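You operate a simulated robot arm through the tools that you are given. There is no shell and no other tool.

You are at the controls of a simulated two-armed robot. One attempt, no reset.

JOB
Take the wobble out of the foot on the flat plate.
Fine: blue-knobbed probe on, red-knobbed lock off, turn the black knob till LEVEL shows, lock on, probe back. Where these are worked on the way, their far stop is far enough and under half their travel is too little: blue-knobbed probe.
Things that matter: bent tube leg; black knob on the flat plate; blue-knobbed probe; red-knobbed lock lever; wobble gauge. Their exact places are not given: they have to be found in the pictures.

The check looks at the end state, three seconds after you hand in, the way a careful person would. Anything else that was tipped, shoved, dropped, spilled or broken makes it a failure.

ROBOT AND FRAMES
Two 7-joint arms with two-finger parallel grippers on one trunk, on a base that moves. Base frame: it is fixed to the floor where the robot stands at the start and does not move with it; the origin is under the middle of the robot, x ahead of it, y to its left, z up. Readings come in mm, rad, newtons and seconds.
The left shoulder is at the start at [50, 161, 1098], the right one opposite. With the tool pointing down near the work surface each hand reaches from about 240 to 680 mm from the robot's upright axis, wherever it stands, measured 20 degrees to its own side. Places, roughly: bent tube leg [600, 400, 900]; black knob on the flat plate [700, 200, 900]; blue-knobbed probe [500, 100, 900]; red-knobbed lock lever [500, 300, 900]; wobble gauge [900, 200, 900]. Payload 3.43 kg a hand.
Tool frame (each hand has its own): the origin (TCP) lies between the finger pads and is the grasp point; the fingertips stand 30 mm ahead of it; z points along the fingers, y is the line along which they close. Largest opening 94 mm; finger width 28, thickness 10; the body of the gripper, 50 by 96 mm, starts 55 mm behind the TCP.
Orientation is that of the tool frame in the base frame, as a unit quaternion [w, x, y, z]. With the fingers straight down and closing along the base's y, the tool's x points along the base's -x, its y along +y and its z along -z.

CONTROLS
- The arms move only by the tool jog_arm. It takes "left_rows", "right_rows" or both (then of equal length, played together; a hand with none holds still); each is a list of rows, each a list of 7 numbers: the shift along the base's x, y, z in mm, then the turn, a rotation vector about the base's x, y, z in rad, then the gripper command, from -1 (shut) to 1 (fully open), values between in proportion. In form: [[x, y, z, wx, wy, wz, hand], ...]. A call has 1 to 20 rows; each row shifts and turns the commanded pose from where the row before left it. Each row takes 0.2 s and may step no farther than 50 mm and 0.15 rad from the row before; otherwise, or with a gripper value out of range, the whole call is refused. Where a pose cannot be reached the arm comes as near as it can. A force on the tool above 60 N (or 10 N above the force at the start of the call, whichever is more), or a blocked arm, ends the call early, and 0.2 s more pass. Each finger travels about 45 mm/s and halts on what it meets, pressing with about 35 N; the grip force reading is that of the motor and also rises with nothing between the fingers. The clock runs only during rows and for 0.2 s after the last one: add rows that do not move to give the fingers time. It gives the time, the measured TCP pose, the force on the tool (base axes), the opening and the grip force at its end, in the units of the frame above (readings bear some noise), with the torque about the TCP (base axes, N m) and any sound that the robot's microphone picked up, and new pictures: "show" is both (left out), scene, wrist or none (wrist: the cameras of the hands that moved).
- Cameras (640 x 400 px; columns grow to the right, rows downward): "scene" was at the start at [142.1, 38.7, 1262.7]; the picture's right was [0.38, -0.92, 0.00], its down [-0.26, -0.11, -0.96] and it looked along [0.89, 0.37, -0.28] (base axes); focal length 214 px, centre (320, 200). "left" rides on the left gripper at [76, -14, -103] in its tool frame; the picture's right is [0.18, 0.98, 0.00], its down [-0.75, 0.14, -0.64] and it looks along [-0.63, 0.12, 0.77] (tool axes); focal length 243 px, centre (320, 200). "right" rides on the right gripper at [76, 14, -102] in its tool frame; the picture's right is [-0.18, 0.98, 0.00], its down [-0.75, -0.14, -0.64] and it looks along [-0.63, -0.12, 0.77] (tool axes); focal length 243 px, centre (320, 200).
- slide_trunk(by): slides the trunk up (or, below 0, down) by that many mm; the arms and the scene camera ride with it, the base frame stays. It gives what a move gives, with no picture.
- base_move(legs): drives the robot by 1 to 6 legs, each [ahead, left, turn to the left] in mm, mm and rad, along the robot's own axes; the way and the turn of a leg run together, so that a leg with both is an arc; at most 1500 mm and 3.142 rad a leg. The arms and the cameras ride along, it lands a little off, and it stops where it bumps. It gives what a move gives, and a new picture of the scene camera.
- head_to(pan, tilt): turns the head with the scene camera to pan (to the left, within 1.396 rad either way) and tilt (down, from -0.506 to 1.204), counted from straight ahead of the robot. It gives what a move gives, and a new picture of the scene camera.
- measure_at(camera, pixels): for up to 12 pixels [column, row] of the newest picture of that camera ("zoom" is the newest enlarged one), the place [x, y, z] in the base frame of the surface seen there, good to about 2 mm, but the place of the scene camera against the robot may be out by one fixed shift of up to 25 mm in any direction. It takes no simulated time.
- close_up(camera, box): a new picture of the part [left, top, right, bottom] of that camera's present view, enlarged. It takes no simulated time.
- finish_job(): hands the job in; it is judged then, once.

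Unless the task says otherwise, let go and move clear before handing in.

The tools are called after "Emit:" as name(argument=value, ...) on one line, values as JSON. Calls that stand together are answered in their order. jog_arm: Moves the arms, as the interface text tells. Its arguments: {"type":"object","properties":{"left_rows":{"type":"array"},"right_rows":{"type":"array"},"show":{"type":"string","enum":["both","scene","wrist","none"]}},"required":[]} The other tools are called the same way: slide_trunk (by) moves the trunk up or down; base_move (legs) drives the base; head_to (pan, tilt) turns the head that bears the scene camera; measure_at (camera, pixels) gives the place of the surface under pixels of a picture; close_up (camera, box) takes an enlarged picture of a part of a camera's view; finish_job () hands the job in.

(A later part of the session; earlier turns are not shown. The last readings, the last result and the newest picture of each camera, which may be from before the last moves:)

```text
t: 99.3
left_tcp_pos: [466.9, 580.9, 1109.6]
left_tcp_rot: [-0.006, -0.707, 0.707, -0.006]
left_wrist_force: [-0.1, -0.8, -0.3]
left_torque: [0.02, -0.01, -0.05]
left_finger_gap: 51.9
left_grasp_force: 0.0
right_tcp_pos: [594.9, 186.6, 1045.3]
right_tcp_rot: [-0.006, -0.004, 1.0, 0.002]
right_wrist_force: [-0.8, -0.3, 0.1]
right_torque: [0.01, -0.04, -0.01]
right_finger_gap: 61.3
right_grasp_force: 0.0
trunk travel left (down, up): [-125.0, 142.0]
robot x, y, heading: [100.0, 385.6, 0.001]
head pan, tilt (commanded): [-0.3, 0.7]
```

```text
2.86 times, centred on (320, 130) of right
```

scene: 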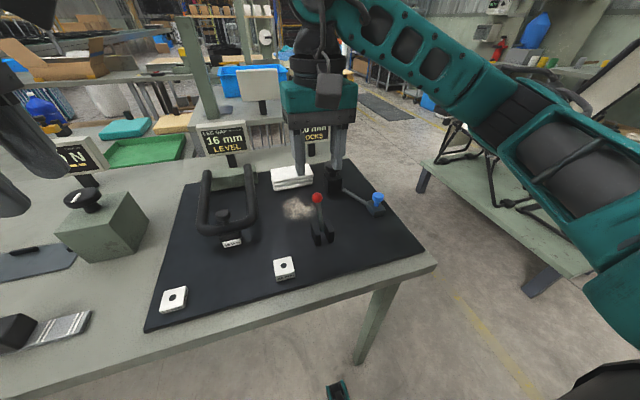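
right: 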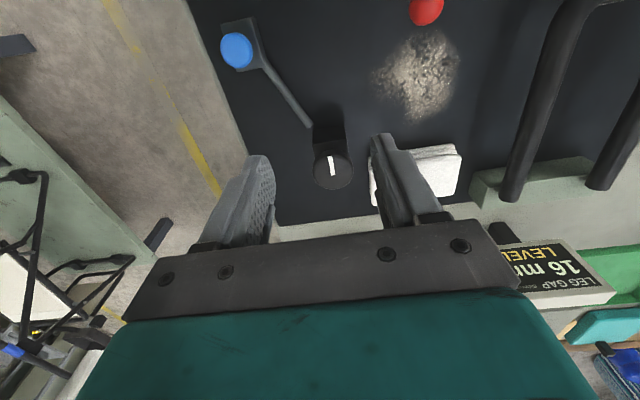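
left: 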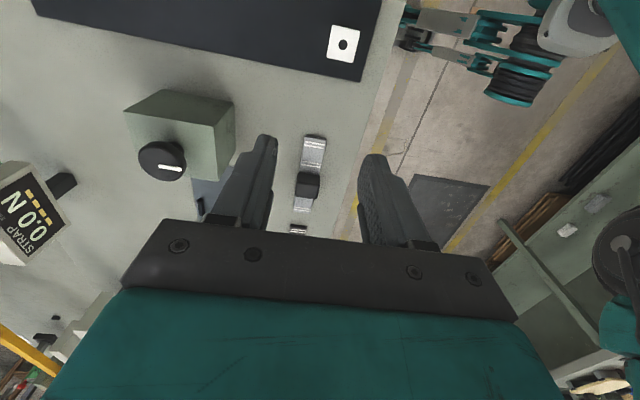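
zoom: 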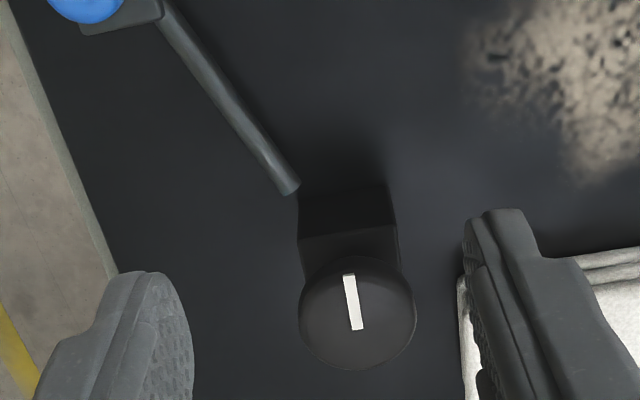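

The black knob with its white pointer is at zoom (357,312). Measuring its centre and rim.

Emit:
measure_at(camera="zoom", pixels=[[372, 312], [305, 315], [410, 315], [357, 270], [357, 362], [352, 285], [356, 325], [330, 235], [345, 210], [310, 245], [390, 235], [290, 185]])

```text
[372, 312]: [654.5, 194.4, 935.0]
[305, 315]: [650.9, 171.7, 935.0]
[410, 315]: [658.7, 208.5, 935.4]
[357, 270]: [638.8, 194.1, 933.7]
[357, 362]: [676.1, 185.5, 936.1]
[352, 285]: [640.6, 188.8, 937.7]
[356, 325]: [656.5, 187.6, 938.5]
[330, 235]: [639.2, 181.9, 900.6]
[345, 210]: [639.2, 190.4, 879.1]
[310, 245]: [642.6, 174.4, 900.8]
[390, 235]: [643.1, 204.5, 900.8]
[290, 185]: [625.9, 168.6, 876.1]
```

The knob's centre is about [655,189.5], radius ≈19, top z≈935. I'll move above it and then down to z≈938 with fingers open.

Emit:
jog_arm(right_rows=[[20, 1, -15, 0, 0, 0, 0.5], [20, 1, -15, 0, 0, 0, 0.5], [20, 1, -15, 0, 0, 0, 0.5], [0, 0, 0, 0, 0, 0, 0.5]], show="both")

```text
t: 100.3
left_tcp_pos: [464.8, 579.3, 1110.1]
left_tcp_rot: [0.006, 0.707, -0.707, 0.007]
left_wrist_force: [-0.3, 0.5, 0.6]
left_torque: [0.0, 0.0, 0.02]
left_finger_gap: 51.6
left_grasp_force: 0.1
right_tcp_pos: [655.9, 190.7, 998.5]
right_tcp_rot: [-0.005, -0.003, 1.0, 0.003]
right_wrist_force: [-0.6, -0.2, 0.2]
right_torque: [0.01, 0.01, 0.0]
right_finger_gap: 70.4
right_grasp_force: 0.2
trunk travel left (down, up): [-125.0, 142.0]
robot x, y, heading: [96.9, 382.5, -0.004]
head pan, tilt (commanded): [-0.3, 0.7]
```

scene: 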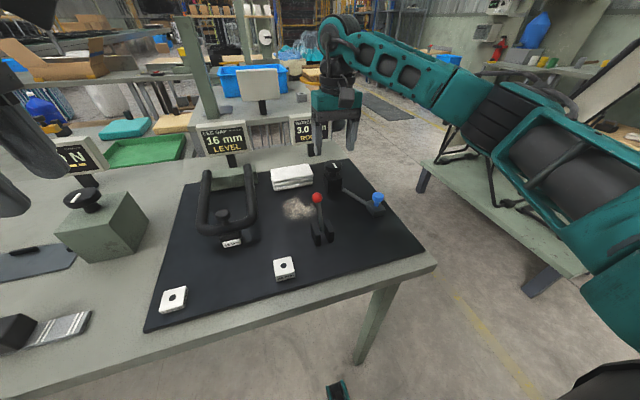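
right: 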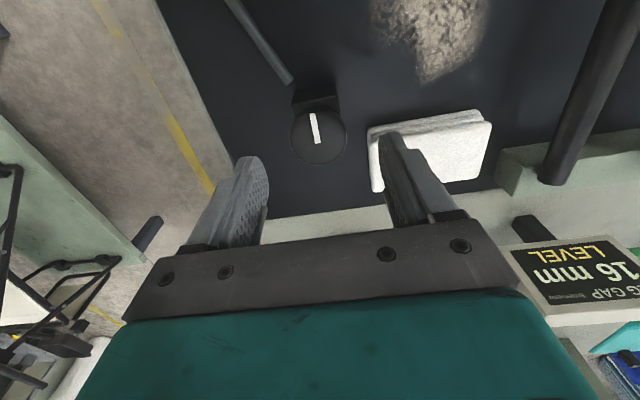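

Reach is fine. I'll measure the towels' near edge and the knob from here to keep the fingers clear.

Emit:
measure_at(camera="right", pixels=[[373, 135], [372, 150], [376, 185], [450, 130], [490, 125], [318, 135], [293, 140], [346, 135], [318, 110], [318, 158], [313, 116], [317, 140]])

Emit:
close_up(camera="right", box=[260, 80, 400, 190])

```text
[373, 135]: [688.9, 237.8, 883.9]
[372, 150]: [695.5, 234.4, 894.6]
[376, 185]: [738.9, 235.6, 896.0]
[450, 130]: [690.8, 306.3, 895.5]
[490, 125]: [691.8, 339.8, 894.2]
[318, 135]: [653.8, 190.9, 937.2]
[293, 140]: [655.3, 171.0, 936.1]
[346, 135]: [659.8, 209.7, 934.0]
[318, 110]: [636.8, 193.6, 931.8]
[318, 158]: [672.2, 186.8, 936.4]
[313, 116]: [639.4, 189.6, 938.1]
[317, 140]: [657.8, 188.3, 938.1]
```

```text
3.64 times, centred on (330, 135) of right
```

zoom: 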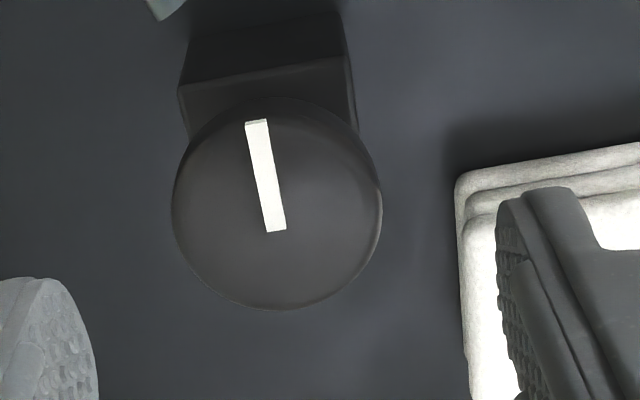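

The knob's centre is [654.5,190.5] and the towels (x≥688, y≥234, top 895) stay clear. I'll descend to z≈938 and close on the knob.

Emit:
jog_arm(right_rows=[[-1, 0, -20, 0, 0, 0, 0.2], [0, 0, -20, 0, 0, 0, 0.2], [0, 0, -20, 0, 0, 0, 0.2], [0, 0, 0, 0, 0, 0, 0], [0, 0, 0, 0, 0, 0, -0.3], [0, 0, 0, 0, 0, 0, -0.6], [0, 0, 0, 0, 0, 0, -1]], show="both")

Emit:
close_up(camera="scene", box=[270, 90, 390, 200])

```text
t: 101.9
left_tcp_pos: [465.7, 579.8, 1110.8]
left_tcp_rot: [0.007, 0.708, -0.706, 0.007]
left_wrist_force: [0.7, 0.4, 1.2]
left_torque: [0.01, -0.04, -0.01]
left_finger_gap: 51.3
left_grasp_force: 0.1
right_tcp_pos: [654.4, 189.8, 940.8]
right_tcp_rot: [-0.005, -0.003, 1.0, 0.003]
right_wrist_force: [-0.9, 2.6, -3.7]
right_torque: [0.05, -0.89, -0.02]
right_finger_gap: 43.3
right_grasp_force: 44.7
trunk travel left (down, up): [-125.0, 142.0]
robot x, y, heading: [101.2, 388.6, -0.0]
head pan, tilt (commanded): [-0.3, 0.7]
```

scene: 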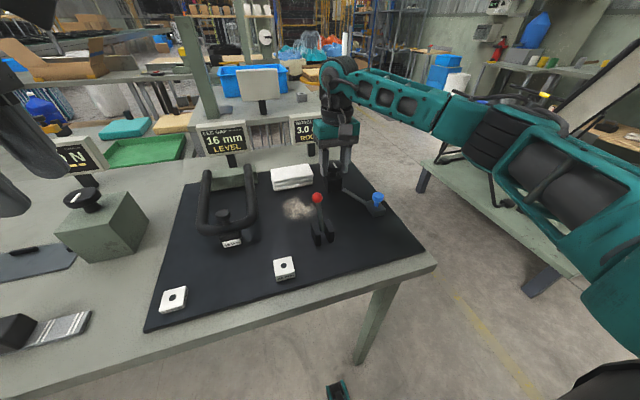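
right: 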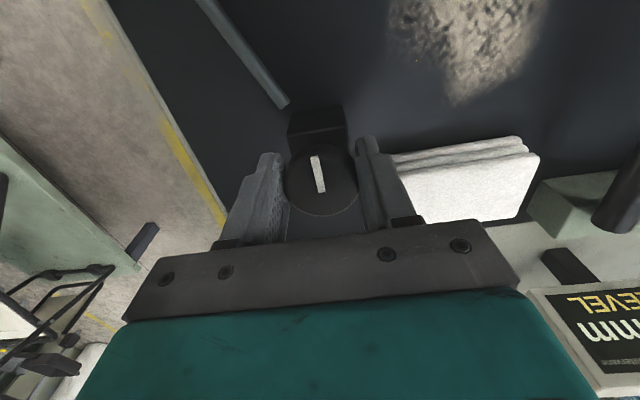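

```text
3.64 times, centred on (330, 145) of scene
```

zoom: 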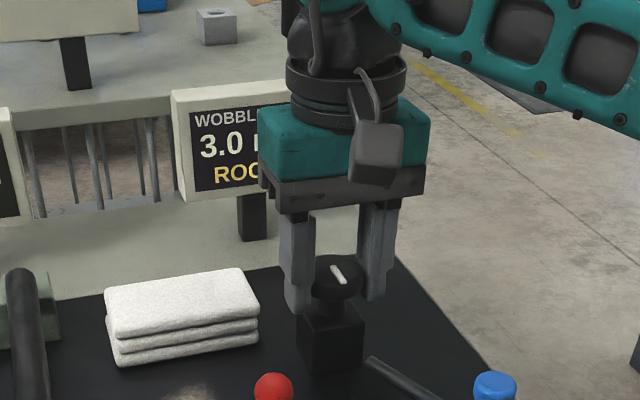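

The knob is gripped (gap 43 mm) and I can still read "3.0 … ROC". I'll turn it +0.3 rad (counter-clockwise from above) and read the gauge.

Emit:
jog_arm(right_rows=[[0, 0, 0, 0, 0, 0.15, -1], [0, 0, 0, 0, 0, 0.15, -1], [0, 0, 0, 0, 0, 0, -1]], show="wrist")

Emit:
close_up(camera="scene", box=[270, 90, 390, 200])

```text
t: 102.7
left_tcp_pos: [465.1, 581.0, 1110.0]
left_tcp_rot: [0.006, 0.707, -0.707, 0.006]
left_wrist_force: [0.3, 0.3, -0.4]
left_torque: [0.04, 0.0, 0.0]
left_finger_gap: 51.6
left_grasp_force: 0.0
right_tcp_pos: [655.1, 187.6, 941.0]
right_tcp_rot: [-0.006, -0.152, 0.988, 0.001]
right_wrist_force: [1.0, -4.3, 1.2]
right_torque: [-0.14, 0.33, -0.74]
right_finger_gap: 43.5
right_grasp_force: 44.7
trunk travel left (down, up): [-125.0, 142.0]
robot x, y, heading: [95.6, 387.8, -0.003]
head pan, tilt (commanded): [-0.3, 0.7]
```

right: 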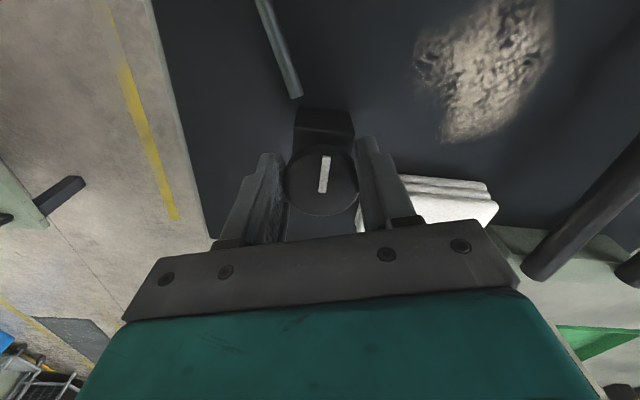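

```text
3.64 times, centred on (330, 145) of scene
```

zoom: 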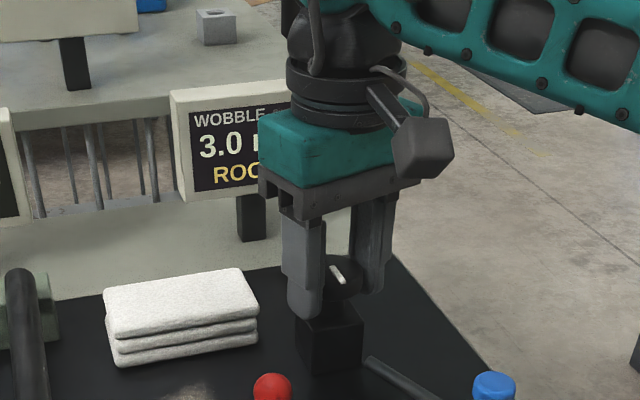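

The pointer moved relative to the hand, so the knob slipped and didn't turn that way. I'll try the other direction.

Emit:
jog_arm(right_rows=[[0, 0.5, 0, 0, 0, -0.15, -1], [0, 0.5, 0, 0, 0, -0.15, -1], [0, 0, 0, 0, 0, -0.15, -1], [0, 0, 0, 0, 0, -0.15, -1], [0, 0, 0, 0, 0, 0, -1]], show="wrist")

Emit:
close_up(camera="scene", box=[270, 90, 390, 200])

```text
t: 103.9
left_tcp_pos: [464.9, 579.3, 1110.3]
left_tcp_rot: [0.006, 0.708, -0.707, 0.006]
left_wrist_force: [0.3, 0.0, 0.1]
left_torque: [0.02, 0.0, 0.04]
left_finger_gap: 51.8
left_grasp_force: 0.1
right_tcp_pos: [655.2, 190.7, 940.7]
right_tcp_rot: [-0.006, 0.147, 0.989, 0.004]
right_wrist_force: [-4.8, -3.1, -4.4]
right_torque: [-0.31, 0.08, -0.06]
right_finger_gap: 43.5
right_grasp_force: 45.2
trunk travel left (down, up): [-125.0, 142.0]
robot x, y, heading: [96.8, 385.0, -0.002]
head pan, tilt (commanded): [-0.3, 0.7]
```

right: 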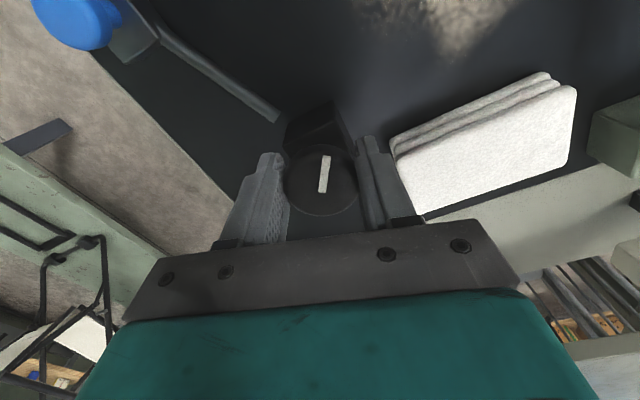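

```text
3.64 times, centred on (330, 145) of scene
```

zoom: 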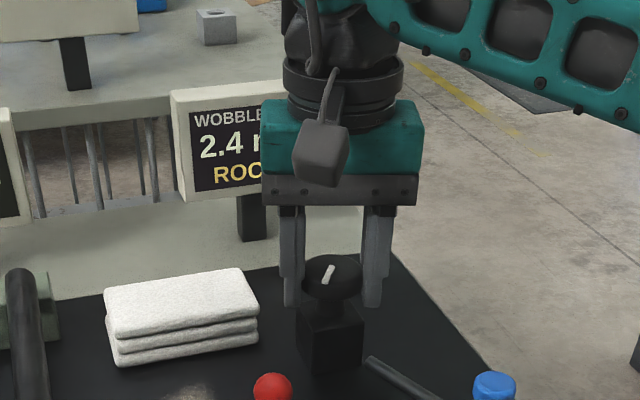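

The gauge dropped to 2.4 mm, so this (clockwise) is the right direction at about 1 mm per rad. Continuing −0.9 rad.

Emit:
jog_arm(right_rows=[[0, 0, 0, 0, 0, -0.15, -1], [0, 0, 0, 0, 0, -0.15, -1], [0, 0, 0, 0, 0, -0.15, -1], [0, 0, 0, 0, 0, -0.15, -1], [0, 0, 0, 0, 0, -0.15, -1], [0, 0, 0, 0, 0, -0.15, -1], [0, 0, 0, 0, 0, 0, -1]], show="wrist")

Emit:
close_up(camera="scene", box=[270, 90, 390, 200])

```text
t: 105.5
left_tcp_pos: [467.5, 582.6, 1109.2]
left_tcp_rot: [0.008, 0.708, -0.706, 0.007]
left_wrist_force: [0.3, -0.1, 1.1]
left_torque: [0.01, 0.0, -0.01]
left_finger_gap: 51.4
left_grasp_force: 0.1
right_tcp_pos: [657.0, 194.5, 940.2]
right_tcp_rot: [-0.002, 0.561, 0.828, 0.007]
right_wrist_force: [17.4, 21.8, -6.3]
right_torque: [-0.33, 0.03, 0.12]
right_finger_gap: 43.4
right_grasp_force: 44.8
trunk travel left (down, up): [-125.0, 142.0]
robot x, y, heading: [100.4, 387.8, -0.001]
head pan, tilt (commanded): [-0.3, 0.7]
```

right: 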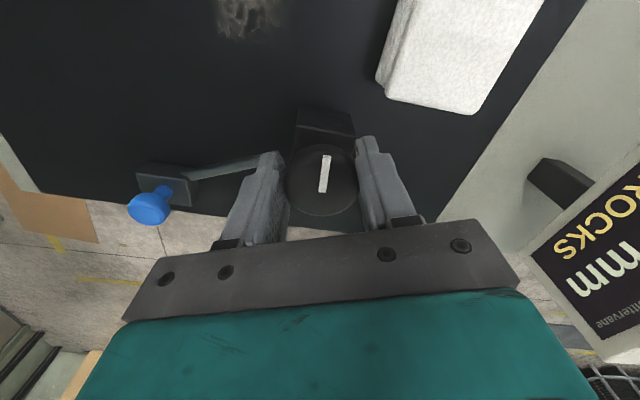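

```text
3.64 times, centred on (330, 145) of scene
```

zoom: 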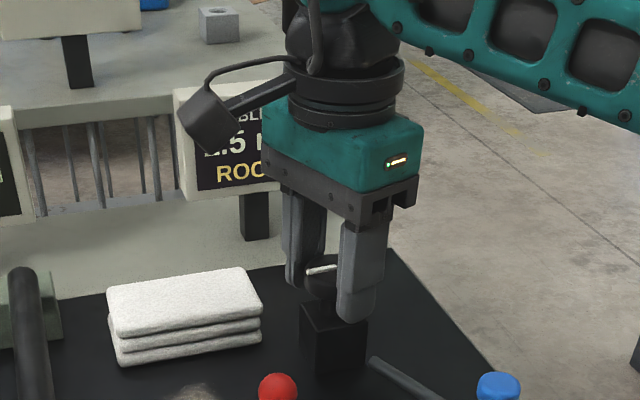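

The gauge now reads about 1.5 mm. Side forces have built up, so I'll shift the hand with them (+3,+3) and continue turning −0.6 rad.

Emit:
jog_arm(right_rows=[[1.5, 2, 0, 0, 0, 0, -1], [1, 1.5, 0, 0, 0, -0.15, -1], [0, 0, 0, 0, 0, -0.15, -1], [0, 0, 0, 0, 0, -0.15, -1], [0, 0, 0, 0, 0, -0.15, -1], [0, 0, 0, 0, 0, 0, -1]], show="wrist")

Emit:
close_up(camera="scene", box=[270, 90, 390, 200])

```text
t: 106.9
left_tcp_pos: [467.7, 581.3, 1107.8]
left_tcp_rot: [0.008, 0.708, -0.706, 0.006]
left_wrist_force: [0.1, 0.1, -0.5]
left_torque: [-0.01, -0.01, 0.0]
left_finger_gap: 51.5
left_grasp_force: 0.0
right_tcp_pos: [660.6, 194.4, 940.2]
right_tcp_rot: [0.0, 0.782, 0.623, 0.008]
right_wrist_force: [23.1, 9.8, 1.7]
right_torque: [-0.58, -0.21, 0.13]
right_finger_gap: 43.4
right_grasp_force: 44.6
trunk travel left (down, up): [-125.0, 142.0]
robot x, y, heading: [100.1, 384.6, 0.004]
head pan, tilt (commanded): [-0.3, 0.7]
```

right: 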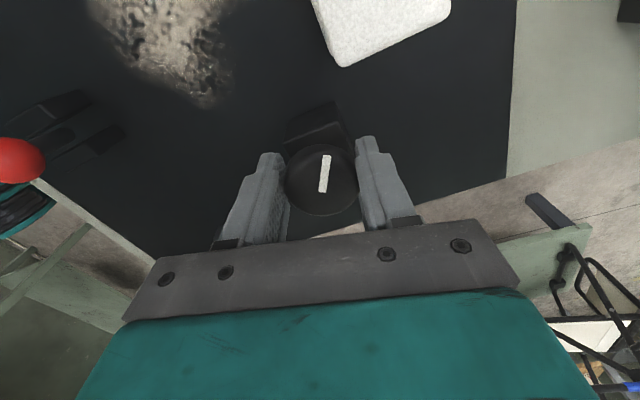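

```text
3.64 times, centred on (330, 145) of scene
```

zoom: 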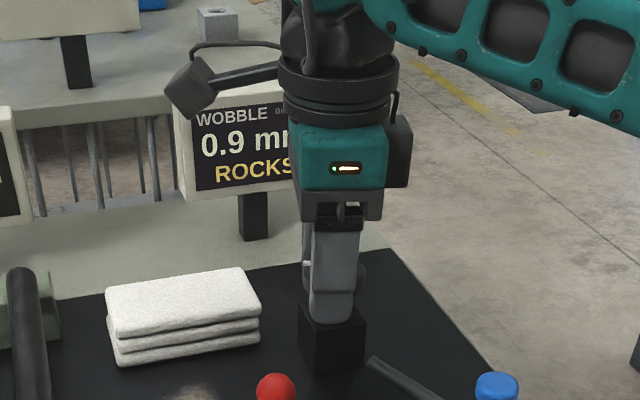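

Gauge at 0.9 mm. The knob's axis is evidently near [659.5,189.3], so I'll move the TCP around that centre as I turn another −0.6 rad.

Emit:
jog_arm(right_rows=[[1.5, 0, 0, 0, 0, -0.15, -1], [1, -0.4, 0, 0, 0, -0.15, -1], [1, -0.5, 0, 0, 0, -0.15, -1], [0.8, -0.6, 0, 0, 0, -0.15, -1], [0, 0, 0, 0, 0, 0, -1]], show="wrist")

Emit:
close_up(camera="scene", box=[270, 90, 390, 200])

```text
t: 108.1
left_tcp_pos: [466.6, 580.7, 1108.0]
left_tcp_rot: [0.007, 0.708, -0.706, 0.007]
left_wrist_force: [-0.1, -0.1, -0.8]
left_torque: [0.0, -0.01, 0.04]
left_finger_gap: 51.9
left_grasp_force: 0.0
right_tcp_pos: [664.2, 192.1, 940.9]
right_tcp_rot: [0.0, 0.931, 0.364, 0.007]
right_wrist_force: [20.3, 5.4, 4.5]
right_torque: [-0.03, -0.44, 0.04]
right_finger_gap: 43.2
right_grasp_force: 45.4
trunk travel left (down, up): [-125.0, 142.0]
robot x, y, heading: [98.7, 387.6, 0.001]
head pan, tilt (commanded): [-0.3, 0.7]
```

right: 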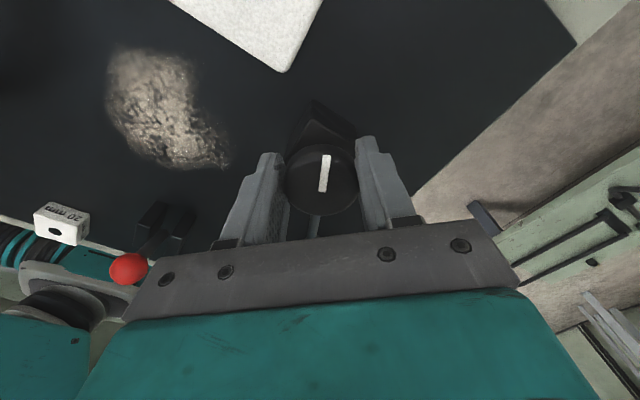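

```text
3.64 times, centred on (330, 145) of scene
```

zoom: 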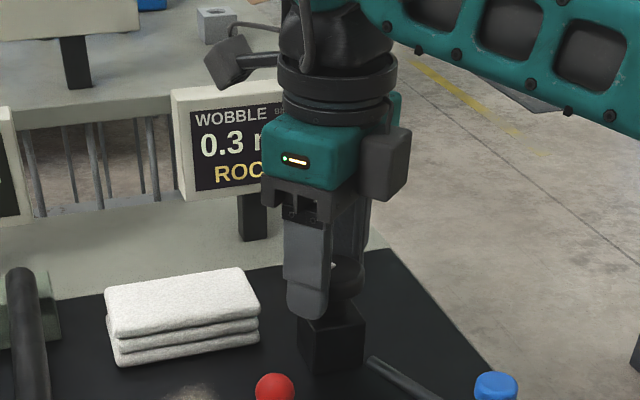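

Gauge at 0.3 mm. I'll turn −0.2 rad more and read again.

Emit:
jog_arm(right_rows=[[1, -0.7, 0, 0, 0, -0.1, -1], [0.5, -0.7, 0, 0, 0, -0.1, -1], [0, 0, 0, 0, 0, 0, -1]], show="none")

Emit:
close_up(camera="scene", box=[270, 90, 390, 200])

```text
t: 108.9
left_tcp_pos: [466.0, 582.6, 1110.1]
left_tcp_rot: [0.007, 0.707, -0.707, 0.006]
left_wrist_force: [-0.5, 0.8, -0.6]
left_torque: [0.01, -0.03, 0.04]
left_finger_gap: 51.4
left_grasp_force: 0.1
right_tcp_pos: [663.8, 192.6, 941.1]
right_tcp_rot: [0.0, 0.963, 0.27, 0.007]
right_wrist_force: [13.7, 3.9, 6.4]
right_torque: [0.48, -0.76, -0.02]
right_finger_gap: 43.2
right_grasp_force: 45.4
trunk travel left (down, up): [-125.0, 142.0]
robot x, y, heading: [97.4, 386.6, -0.003]
head pan, tilt (commanded): [-0.3, 0.7]
```

```text
3.64 times, centred on (330, 145) of scene
```

zoom: 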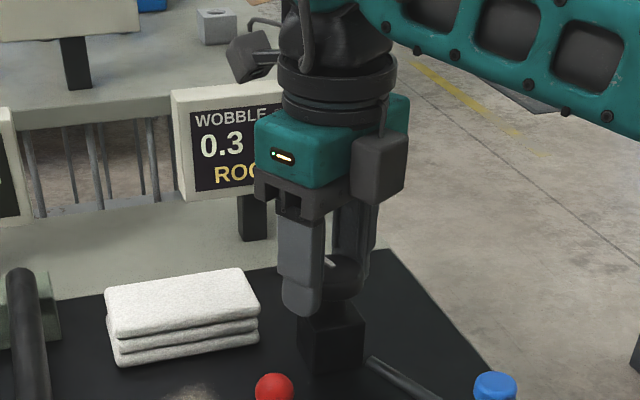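

Still 0.3 after 0.2 rad, so it may have slipped. I'll check the pointer in the wrist view.

Emit:
close_up(camera="right", box=[220, 100, 420, 240])

Emit:
jog_arm(right_rows=[[0.5, -0.7, 0, 0, 0, -0.1, -1], [0.5, -0.7, 0, 0, 0, -0.1, -1], [0, 0, 0, 0, 0, 0, -1]], show="wrist")

Emit:
close_up(camera="scene", box=[270, 90, 390, 200])

```text
2.86 times, centred on (320, 170) of right
```

zoom: 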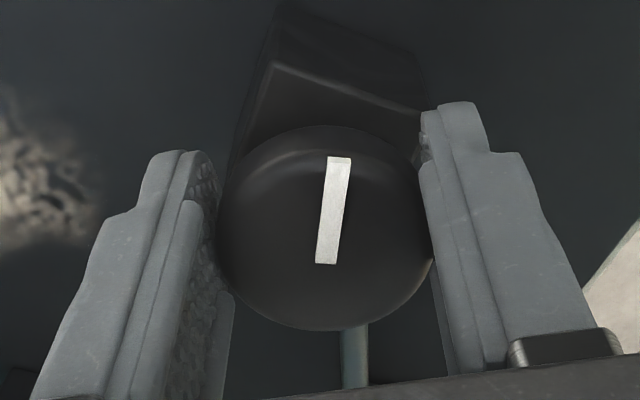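

```text
t: 109.7
left_tcp_pos: [466.1, 581.7, 1110.3]
left_tcp_rot: [0.007, 0.708, -0.706, 0.006]
left_wrist_force: [0.0, -0.1, 0.5]
left_torque: [0.02, -0.01, -0.01]
left_finger_gap: 51.7
left_grasp_force: 0.1
right_tcp_pos: [662.8, 190.9, 941.4]
right_tcp_rot: [0.002, 0.985, 0.174, 0.006]
right_wrist_force: [5.1, 10.4, 2.8]
right_torque: [0.62, -1.05, -0.06]
right_finger_gap: 43.1
right_grasp_force: 44.6
trunk travel left (down, up): [-125.0, 142.0]
robot x, y, heading: [94.1, 386.4, 0.0]
head pan, tilt (commanded): [-0.3, 0.7]
```

right: 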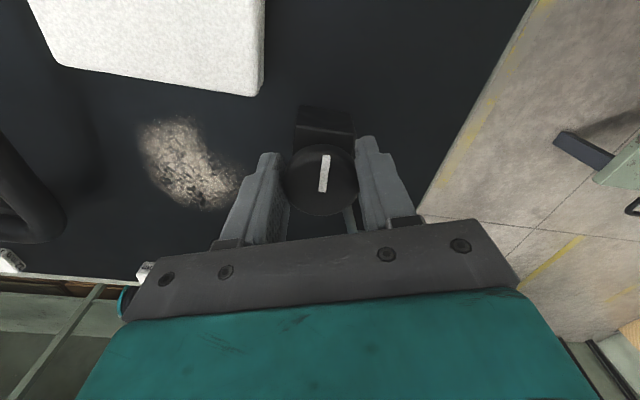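

```text
3.64 times, centred on (330, 145) of scene
```

zoom: 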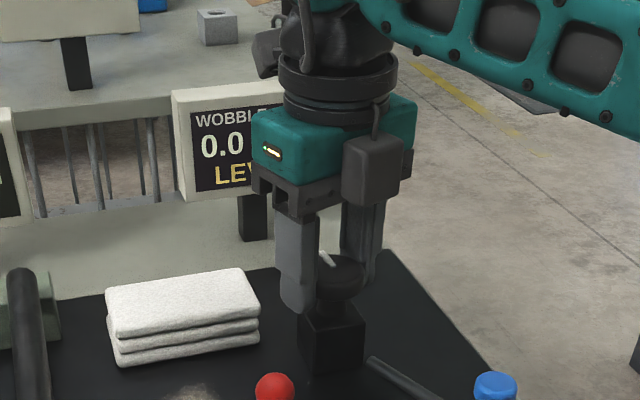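

The gauge shows "0.0 LEVEL". I'll open the fingers carefully, rise, and re-check.

Emit:
jog_arm(right_rows=[[0, 0, 0, 0, 0, 0, -0.5], [0, 0, 0, 0, 0, 0, 0], [0, 0, 0, 0, 0, 0, 0.3], [0, 0, 0, 0, 0, 0, 0.3], [0, 0, 25, 0, 0, 0, 0.3], [0, 0, 35, 0, 0, 0, 0.3], [0, 0, 40, 0, 0, 0, 0.3]], show="both")

Emit:
close_up(camera="scene", box=[190, 90, 410, 260])

```text
t: 111.3
left_tcp_pos: [466.2, 580.7, 1109.2]
left_tcp_rot: [0.006, 0.708, -0.707, 0.007]
left_wrist_force: [-0.5, 0.4, -0.2]
left_torque: [0.01, 0.0, 0.01]
left_finger_gap: 51.6
left_grasp_force: 0.1
right_tcp_pos: [664.4, 189.1, 1040.8]
right_tcp_rot: [0.001, 0.985, 0.174, 0.005]
right_wrist_force: [0.5, 0.4, -0.4]
right_torque: [0.01, 0.0, -0.02]
right_finger_gap: 60.9
right_grasp_force: 0.0
trunk travel left (down, up): [-125.0, 142.0]
robot x, y, heading: [100.1, 389.6, -0.0]
head pan, tilt (commanded): [-0.3, 0.7]
```

scene: 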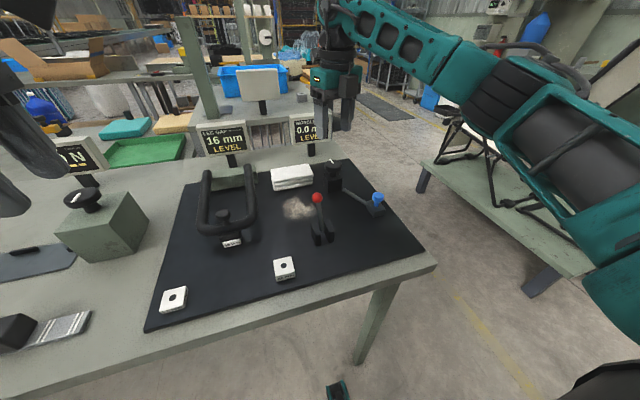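
right: 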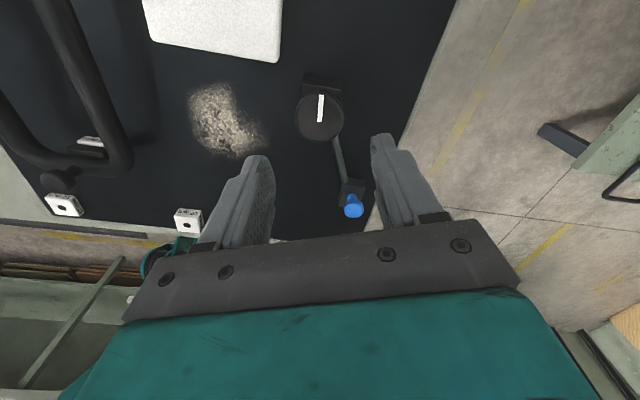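

```text
2.35 times, centred on (300, 175) of scene
```

zoom: 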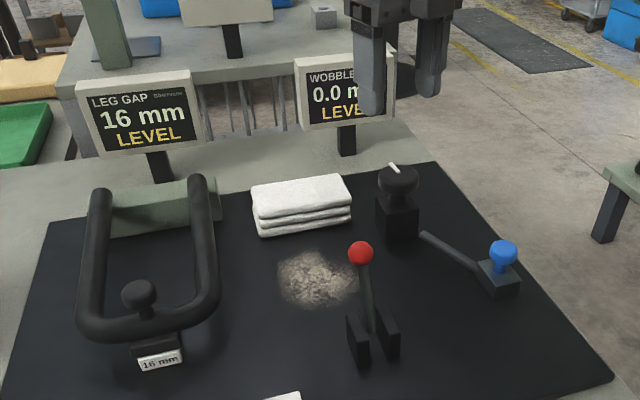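

Both gauges read LEVEL after release. Now I'll turn the right wrist back to its neutral yaw while moving over the lock lever's ball (about [541,270]).

Emit:
jog_arm(right_rows=[[-3, 2, 1, 0, 0, 0.147, 0.3], [-7, 4.4, 0.5, 0, 0, 0.147, 0.3], [-7, 4.4, 0.5, 0, 0, 0.147, 0.3], [-7, 4.4, 0.5, 0, 0, 0.147, 0.3], [-7, 4.4, 0.5, 0, 0, 0.147, 0.3], [-7, 4.4, 0.5, 0, 0, 0.147, 0.3], [-7, 4.4, 0.5, 0, 0, 0.147, 0.3], [-7, 4.4, 0.5, 0, 0, 0.147, 0.3], [-7, 4.4, 0.5, 0, 0, 0.147, 0.3], [-7, 4.4, 0.5, 0, 0, 0.147, 0.3], [-7, 4.4, 0.5, 0, 0, 0.147, 0.3], [-7, 4.4, 0.5, 0, 0, 0.147, 0.3], [-7, 4.4, 0.5, 0, 0, 0.147, 0.3], [-7, 4.4, 0.5, 0, 0, 0.147, 0.3], [-7, 4.4, 0.5, 0, 0, 0.147, 0.3], [-7, 4.4, 0.5, 0, 0, 0.147, 0.3], [-7, 4.4, 0.5, 0, 0, 0.147, 0.3], [-7, 4.4, 0.5, 0, 0, 0.147, 0.3], [-7, 4.4, 0.5, 0, 0, 0.147, 0.3]], show="both")

Emit:
close_up(camera="right", box=[240, 60, 400, 200])

```text
t: 115.3
left_tcp_pos: [466.5, 581.7, 1110.4]
left_tcp_rot: [0.007, 0.708, -0.706, 0.008]
left_wrist_force: [-0.8, 0.4, 0.4]
left_torque: [0.0, 0.02, 0.03]
left_finger_gap: 51.9
left_grasp_force: 0.1
right_tcp_pos: [534.1, 270.8, 1050.9]
right_tcp_rot: [-0.005, 0.0, 1.0, 0.003]
right_wrist_force: [-1.3, -0.3, 0.2]
right_torque: [0.0, 0.01, 0.0]
right_finger_gap: 61.2
right_grasp_force: 0.0
trunk travel left (down, up): [-125.0, 142.0]
robot x, y, heading: [97.6, 390.8, -0.005]
head pan, tilt (commanded): [-0.3, 0.7]
```

scene: 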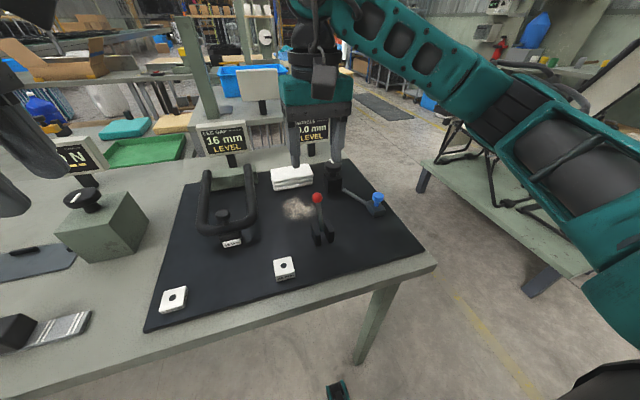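
right: 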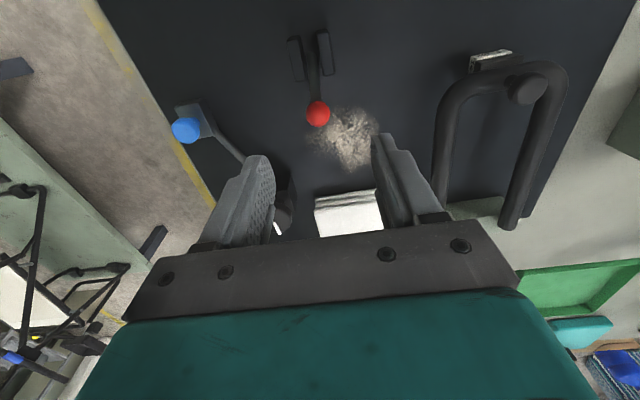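

```text
2.86 times, centred on (320, 130) of right
```

zoom: 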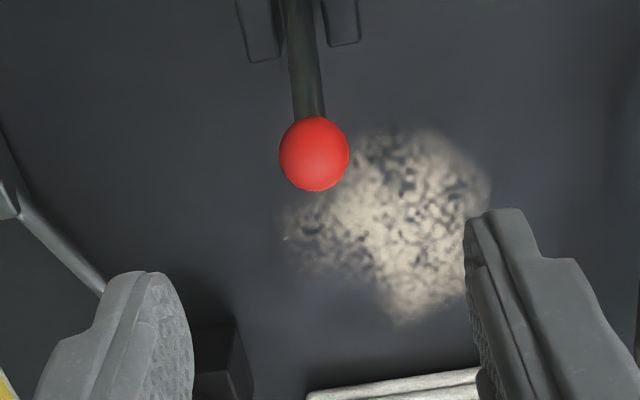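

Measuring the ball's present centre.

Emit:
measure_at(camera="zoom", pixels=[[314, 154], [285, 154], [344, 154], [314, 125], [314, 185], [305, 80], [300, 40]])

```text
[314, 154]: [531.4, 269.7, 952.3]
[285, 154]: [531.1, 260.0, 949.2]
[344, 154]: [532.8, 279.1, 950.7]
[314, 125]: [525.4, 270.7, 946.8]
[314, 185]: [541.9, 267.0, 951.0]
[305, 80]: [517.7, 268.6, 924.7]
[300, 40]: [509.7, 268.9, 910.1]
```

The ball is near [535,269.5,944]. I'll grip it with the fingers slightly ahead of it and pull it back toward the robot.

Emit:
jog_arm(right_rows=[[2, -0.5, -30, 0, 0, 0, 0.1], [2, -0.5, -30, 0, 0, 0, 0], [1, 0, -25, 0, 0, 0, 0], [0, 0, -19, 0, 0, 0, 0], [0, 0, 0, 0, 0, 0, -0.4], [0, 0, 0, 0, 0, 0, -0.8], [0, 0, 0, 0, 0, 0, -1], [0, 0, 0, 0, 0, 0, -1]], show="wrist")

```text
t: 117.1
left_tcp_pos: [464.8, 580.8, 1109.1]
left_tcp_rot: [-0.005, -0.707, 0.707, -0.007]
left_wrist_force: [-0.1, -0.8, 0.0]
left_torque: [0.01, 0.0, -0.03]
left_finger_gap: 51.8
left_grasp_force: 0.1
right_tcp_pos: [538.6, 268.6, 945.3]
right_tcp_rot: [-0.006, 0.0, 1.0, 0.003]
right_wrist_force: [-5.2, -2.7, -1.9]
right_torque: [-0.04, 0.07, -0.01]
right_finger_gap: 21.2
right_grasp_force: 45.0
trunk travel left (down, up): [-125.0, 142.0]
robot x, y, heading: [101.1, 387.6, 0.002]
head pan, tilt (commanded): [-0.3, 0.7]
```

right: 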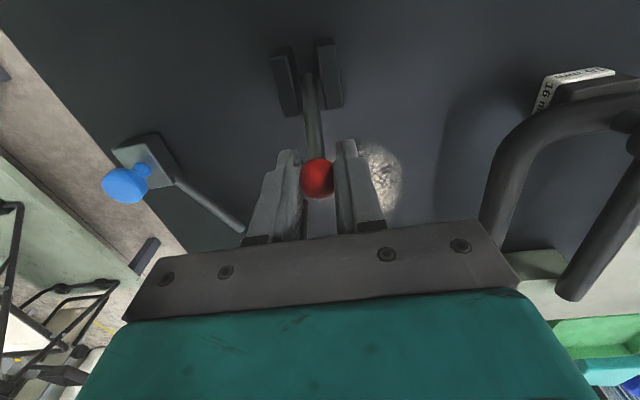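

The ball is held again (gap 21 mm). Pulling back along the arc over the top.

Emit:
jog_arm(right_rows=[[-5, 0, 2.3, 0, 0, 0, -1], [-5, 0, 1.8, 0, 0, 0, -1], [-5, 0, 1.4, 0, 0, 0, -1], [-5, 0, 1, 0, 0, 0, -1], [-5, 0, 0.7, 0, 0, 0, -1], [-5, 0, 0.4, 0, 0, 0, -1], [0, 0, 0, 0, 0, 0, -1]], show="wrist")

Emit:
close_up(camera="right", box=[260, 80, 380, 200])

Emit:
measure_at(camera="zoom", pixels=[[318, 150], [318, 170], [318, 190], [310, 220], [310, 250], [310, 290], [310, 320]])

```text
t: 118.7
left_tcp_pos: [467.4, 580.7, 1109.7]
left_tcp_rot: [0.007, 0.708, -0.706, 0.007]
left_wrist_force: [-0.2, 0.3, 0.2]
left_torque: [0.03, 0.02, 0.0]
left_finger_gap: 51.7
left_grasp_force: 0.1
right_tcp_pos: [512.7, 269.3, 955.4]
right_tcp_rot: [-0.001, 0.001, 1.0, 0.005]
right_wrist_force: [21.8, -1.8, 17.3]
right_torque: [0.02, -1.33, -0.03]
right_finger_gap: 21.3
right_grasp_force: 45.0
trunk travel left (down, up): [-125.0, 142.0]
robot x, y, heading: [98.8, 385.4, 0.001]
head pan, tilt (commanded): [-0.3, 0.7]
```

right: 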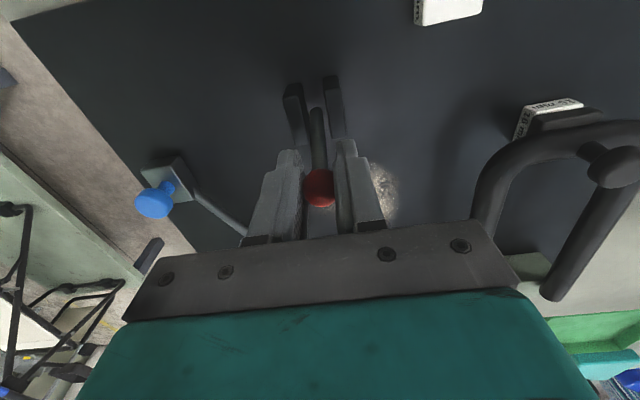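

```text
3.33 times, centred on (320, 140) of right
```

zoom: 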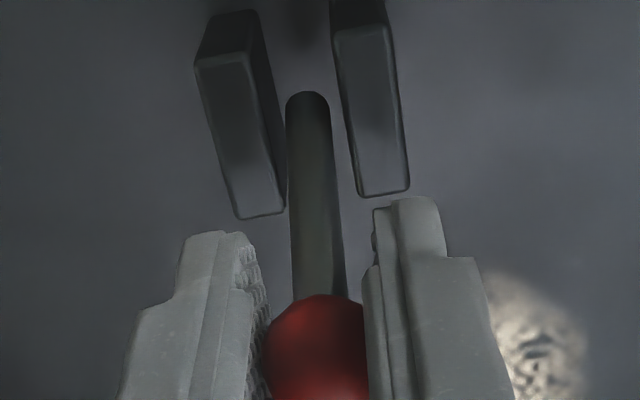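

```text
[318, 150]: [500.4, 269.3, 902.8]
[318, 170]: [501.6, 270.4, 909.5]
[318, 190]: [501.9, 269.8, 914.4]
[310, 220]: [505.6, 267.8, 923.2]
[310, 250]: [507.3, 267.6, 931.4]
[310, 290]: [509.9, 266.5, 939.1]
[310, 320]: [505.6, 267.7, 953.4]
```

The ball lags to the front of the pads (lever at about +14°). I'll open, shift forward and regrip before pulling on.

Emit:
jog_arm(right_rows=[[0, 0, 0.5, 0, 0, 0, -0.5], [0, 0, 0, 0, 0, 0, -0.2], [6, 0, 0, 0, 0, 0, -0.2], [6, 0, 0, 0, 0, 0, -0.2], [0, 0, 0, 0, 0, 0, -0.6], [0, 0, 0, 0, 0, 0, -1], [0, 0, 0, 0, 0, 0, -1]], show="wrist")

Emit:
close_up(camera="right", box=[260, 80, 380, 200])

Emit:
measure_at(camera="zoom", pixels=[[318, 150], [318, 170], [318, 190], [310, 220], [310, 250], [310, 290], [310, 320]])

```text
t: 120.3
left_tcp_pos: [465.6, 578.8, 1111.2]
left_tcp_rot: [-0.007, -0.707, 0.707, -0.006]
left_wrist_force: [-0.3, 0.5, 0.3]
left_torque: [0.04, -0.02, -0.01]
left_finger_gap: 51.9
left_grasp_force: 0.1
right_tcp_pos: [521.4, 268.6, 953.6]
right_tcp_rot: [-0.005, 0.0, 1.0, 0.003]
right_wrist_force: [-0.5, -2.6, -0.5]
right_torque: [-0.04, 0.08, -0.08]
right_finger_gap: 20.7
right_grasp_force: 45.1
trunk travel left (down, up): [-125.0, 142.0]
robot x, y, heading: [99.6, 386.0, -0.001]
head pan, tilt (commanded): [-0.3, 0.7]
```

right: 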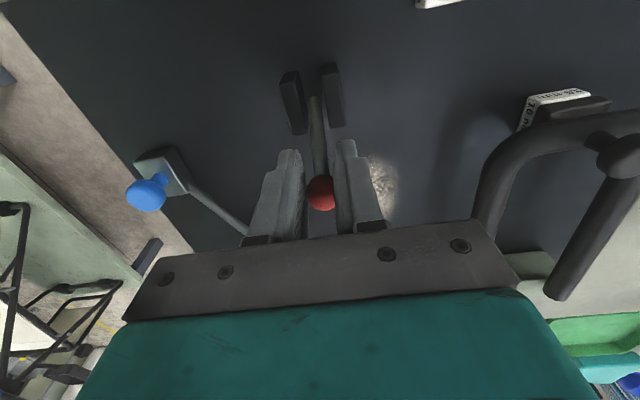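

```text
3.33 times, centred on (320, 140) of right
```

zoom: 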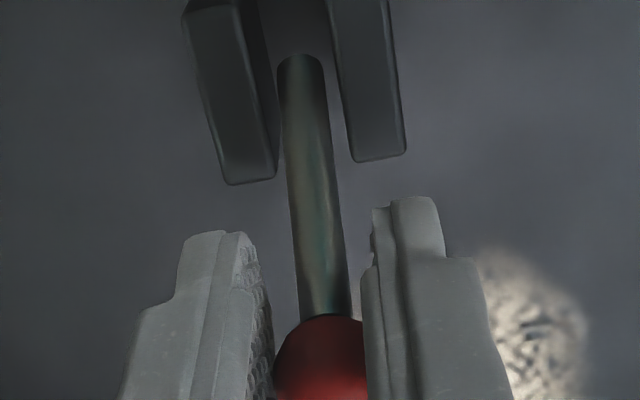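

```text
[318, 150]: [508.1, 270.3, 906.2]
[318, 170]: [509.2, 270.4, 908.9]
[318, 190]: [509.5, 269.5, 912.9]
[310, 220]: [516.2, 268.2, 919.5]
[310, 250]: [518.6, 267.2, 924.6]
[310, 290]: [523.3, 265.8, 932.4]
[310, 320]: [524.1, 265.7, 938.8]
```

On release the lever fell back to its off stop, and pulling by grip slips. Better to push it with closed fingers from its +x side: I'll open, rise, close, and come down at x≈566.

Emit:
jog_arm(right_rows=[[0, 0, 0, 0, 0, 0, -0.5], [0, 0, 0, 0, 0, 0, -0.1], [0, 0, 0, 0, 0, 0, 0], [0, 0, 30, 0, 0, 0, 0], [0, 0, 35, 0, 0, 0, -0.5], [20, 0, 0, 0, 0, 0, -1], [24, 1, 0, 0, 0, 0, -1], [0, 0, 0, 0, 0, 0, -1]], show="both")

Emit:
close_up(camera="right", box=[240, 20, 400, 220])

```text
t: 122.1
left_tcp_pos: [465.3, 580.8, 1110.7]
left_tcp_rot: [0.008, 0.708, -0.706, 0.007]
left_wrist_force: [0.4, -0.4, -0.1]
left_torque: [0.01, 0.01, 0.02]
left_finger_gap: 51.4
left_grasp_force: 0.1
right_tcp_pos: [566.0, 270.9, 1021.7]
right_tcp_rot: [-0.006, 0.0, 1.0, 0.003]
right_wrist_force: [0.1, 1.2, -0.3]
right_torque: [-0.01, -0.02, -0.03]
right_finger_gap: 0.1
right_grasp_force: 33.2
trunk travel left (down, up): [-125.0, 142.0]
robot x, y, heading: [97.7, 385.1, -0.004]
head pan, tilt (commanded): [-0.3, 0.7]
```

scene: 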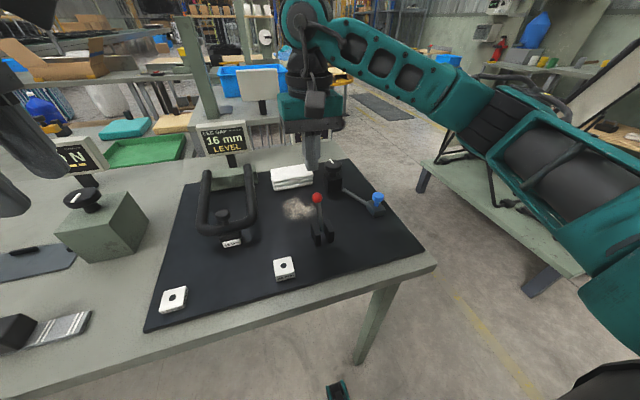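
right: 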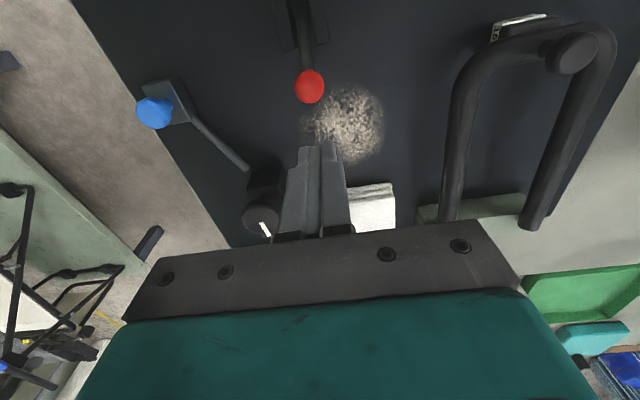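

```text
2.00 times, centred on (320, 120) of right
```

zoom: 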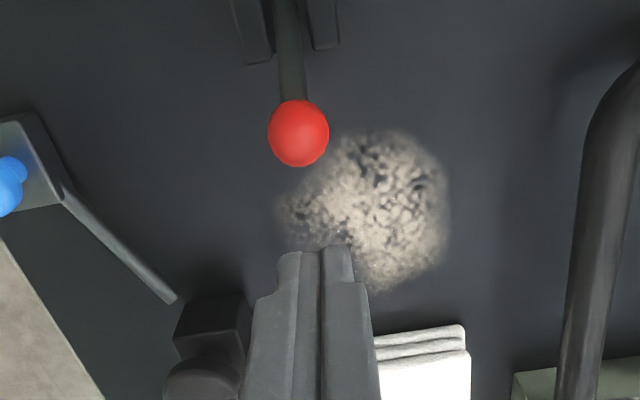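

Measuring the ball again before descending behind it.

Emit:
measure_at(camera="zoom", pixels=[[298, 132], [272, 132], [325, 132], [298, 105], [298, 160], [288, 60]])

Emit:
jog_arm(right_rows=[[0, -0.5, -22, 0, 0, 0, -1], [0, -0.5, -22, 0, 0, 0, -1], [0, 0, -22, 0, 0, 0, -1], [0, 0, 0, 0, 0, 0, -1]], show="wrist")

```text
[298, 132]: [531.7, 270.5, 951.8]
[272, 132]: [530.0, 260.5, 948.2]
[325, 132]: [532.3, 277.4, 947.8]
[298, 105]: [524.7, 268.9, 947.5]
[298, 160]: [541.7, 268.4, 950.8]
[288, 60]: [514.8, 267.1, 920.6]
```

```text
t: 123.1
left_tcp_pos: [466.8, 581.7, 1109.4]
left_tcp_rot: [0.007, 0.707, -0.707, 0.007]
left_wrist_force: [0.2, 0.5, 0.8]
left_torque: [-0.02, -0.02, 0.0]
left_finger_gap: 51.7
left_grasp_force: 0.1
right_tcp_pos: [566.4, 271.4, 953.6]
right_tcp_rot: [-0.005, 0.0, 1.0, 0.002]
right_wrist_force: [0.6, 0.3, -0.2]
right_torque: [-0.01, -0.01, 0.0]
right_finger_gap: 0.2
right_grasp_force: 33.0
trunk travel left (down, up): [-125.0, 142.0]
robot x, y, heading: [99.2, 387.8, -0.004]
head pan, tilt (commanded): [-0.3, 0.7]
```

right: 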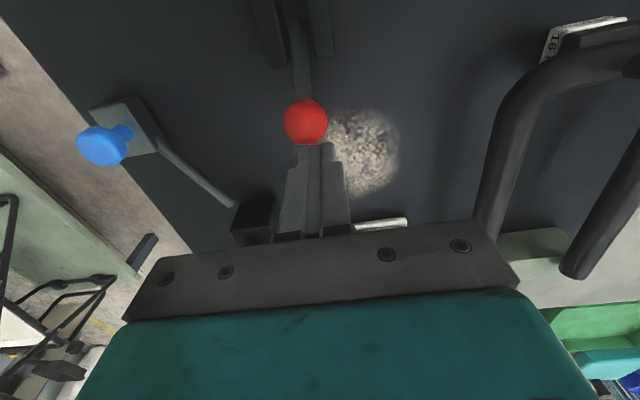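

The closed fingers stand just beyond the ball. Pushing toward −x, first 40 mm.

Emit:
jog_arm(right_rows=[[-6, -1, 0, 0, 0, 0, -1], [-6, -0.5, 0.5, 0, 0, 0, -1], [-6, 0, 0.5, 0, 0, 0, -1], [-6, 0, 0.5, 0, 0, 0, -1], [-6, 0, 0.5, 0, 0, 0, -1], [-6, 0, 0.5, 0, 0, 0, -1], [-6, 0, 0, 0, 0, 0, -1]], show="wrist")

```text
t: 124.7
left_tcp_pos: [465.2, 581.2, 1109.4]
left_tcp_rot: [0.007, 0.707, -0.707, 0.007]
left_wrist_force: [0.1, 0.5, -0.5]
left_torque: [-0.02, -0.03, 0.01]
left_finger_gap: 52.0
left_grasp_force: 0.1
right_tcp_pos: [524.1, 265.8, 956.9]
right_tcp_rot: [-0.005, 0.0, 1.0, 0.002]
right_wrist_force: [0.5, 0.3, -0.2]
right_torque: [0.02, 0.0, 0.02]
right_finger_gap: 0.0
right_grasp_force: 33.3
trunk travel left (down, up): [-125.0, 142.0]
robot x, y, heading: [99.4, 387.6, 0.001]
head pan, tilt (commanded): [-0.3, 0.7]
```

right: 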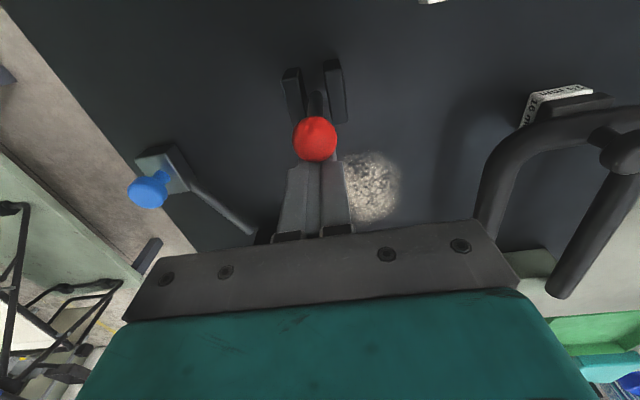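

The lever has moved along (ball at right (316,138)) with no force now. Checking where the ball is.

Emit:
measure_at(camera="right", pixels=[[316, 138], [300, 138], [330, 138], [316, 122], [318, 100], [318, 106], [316, 155]])

Emit:
close_up(camera="right", box=[260, 50, 380, 190])

```text
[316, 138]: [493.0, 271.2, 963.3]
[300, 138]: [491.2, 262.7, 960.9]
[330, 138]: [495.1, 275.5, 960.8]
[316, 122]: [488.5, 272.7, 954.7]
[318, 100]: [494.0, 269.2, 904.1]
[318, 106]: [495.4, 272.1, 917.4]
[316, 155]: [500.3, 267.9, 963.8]
```

```text
2.86 times, centred on (320, 120) of right
```

zoom: 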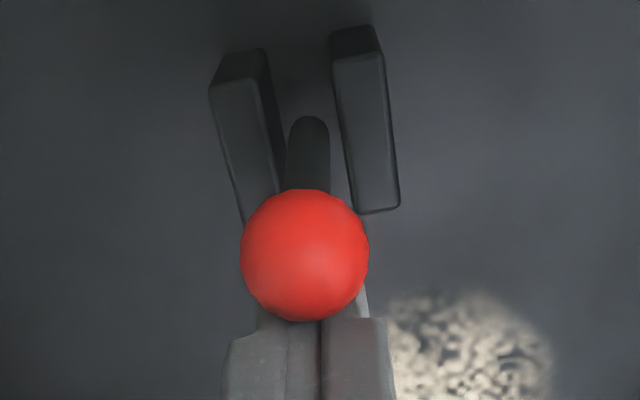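

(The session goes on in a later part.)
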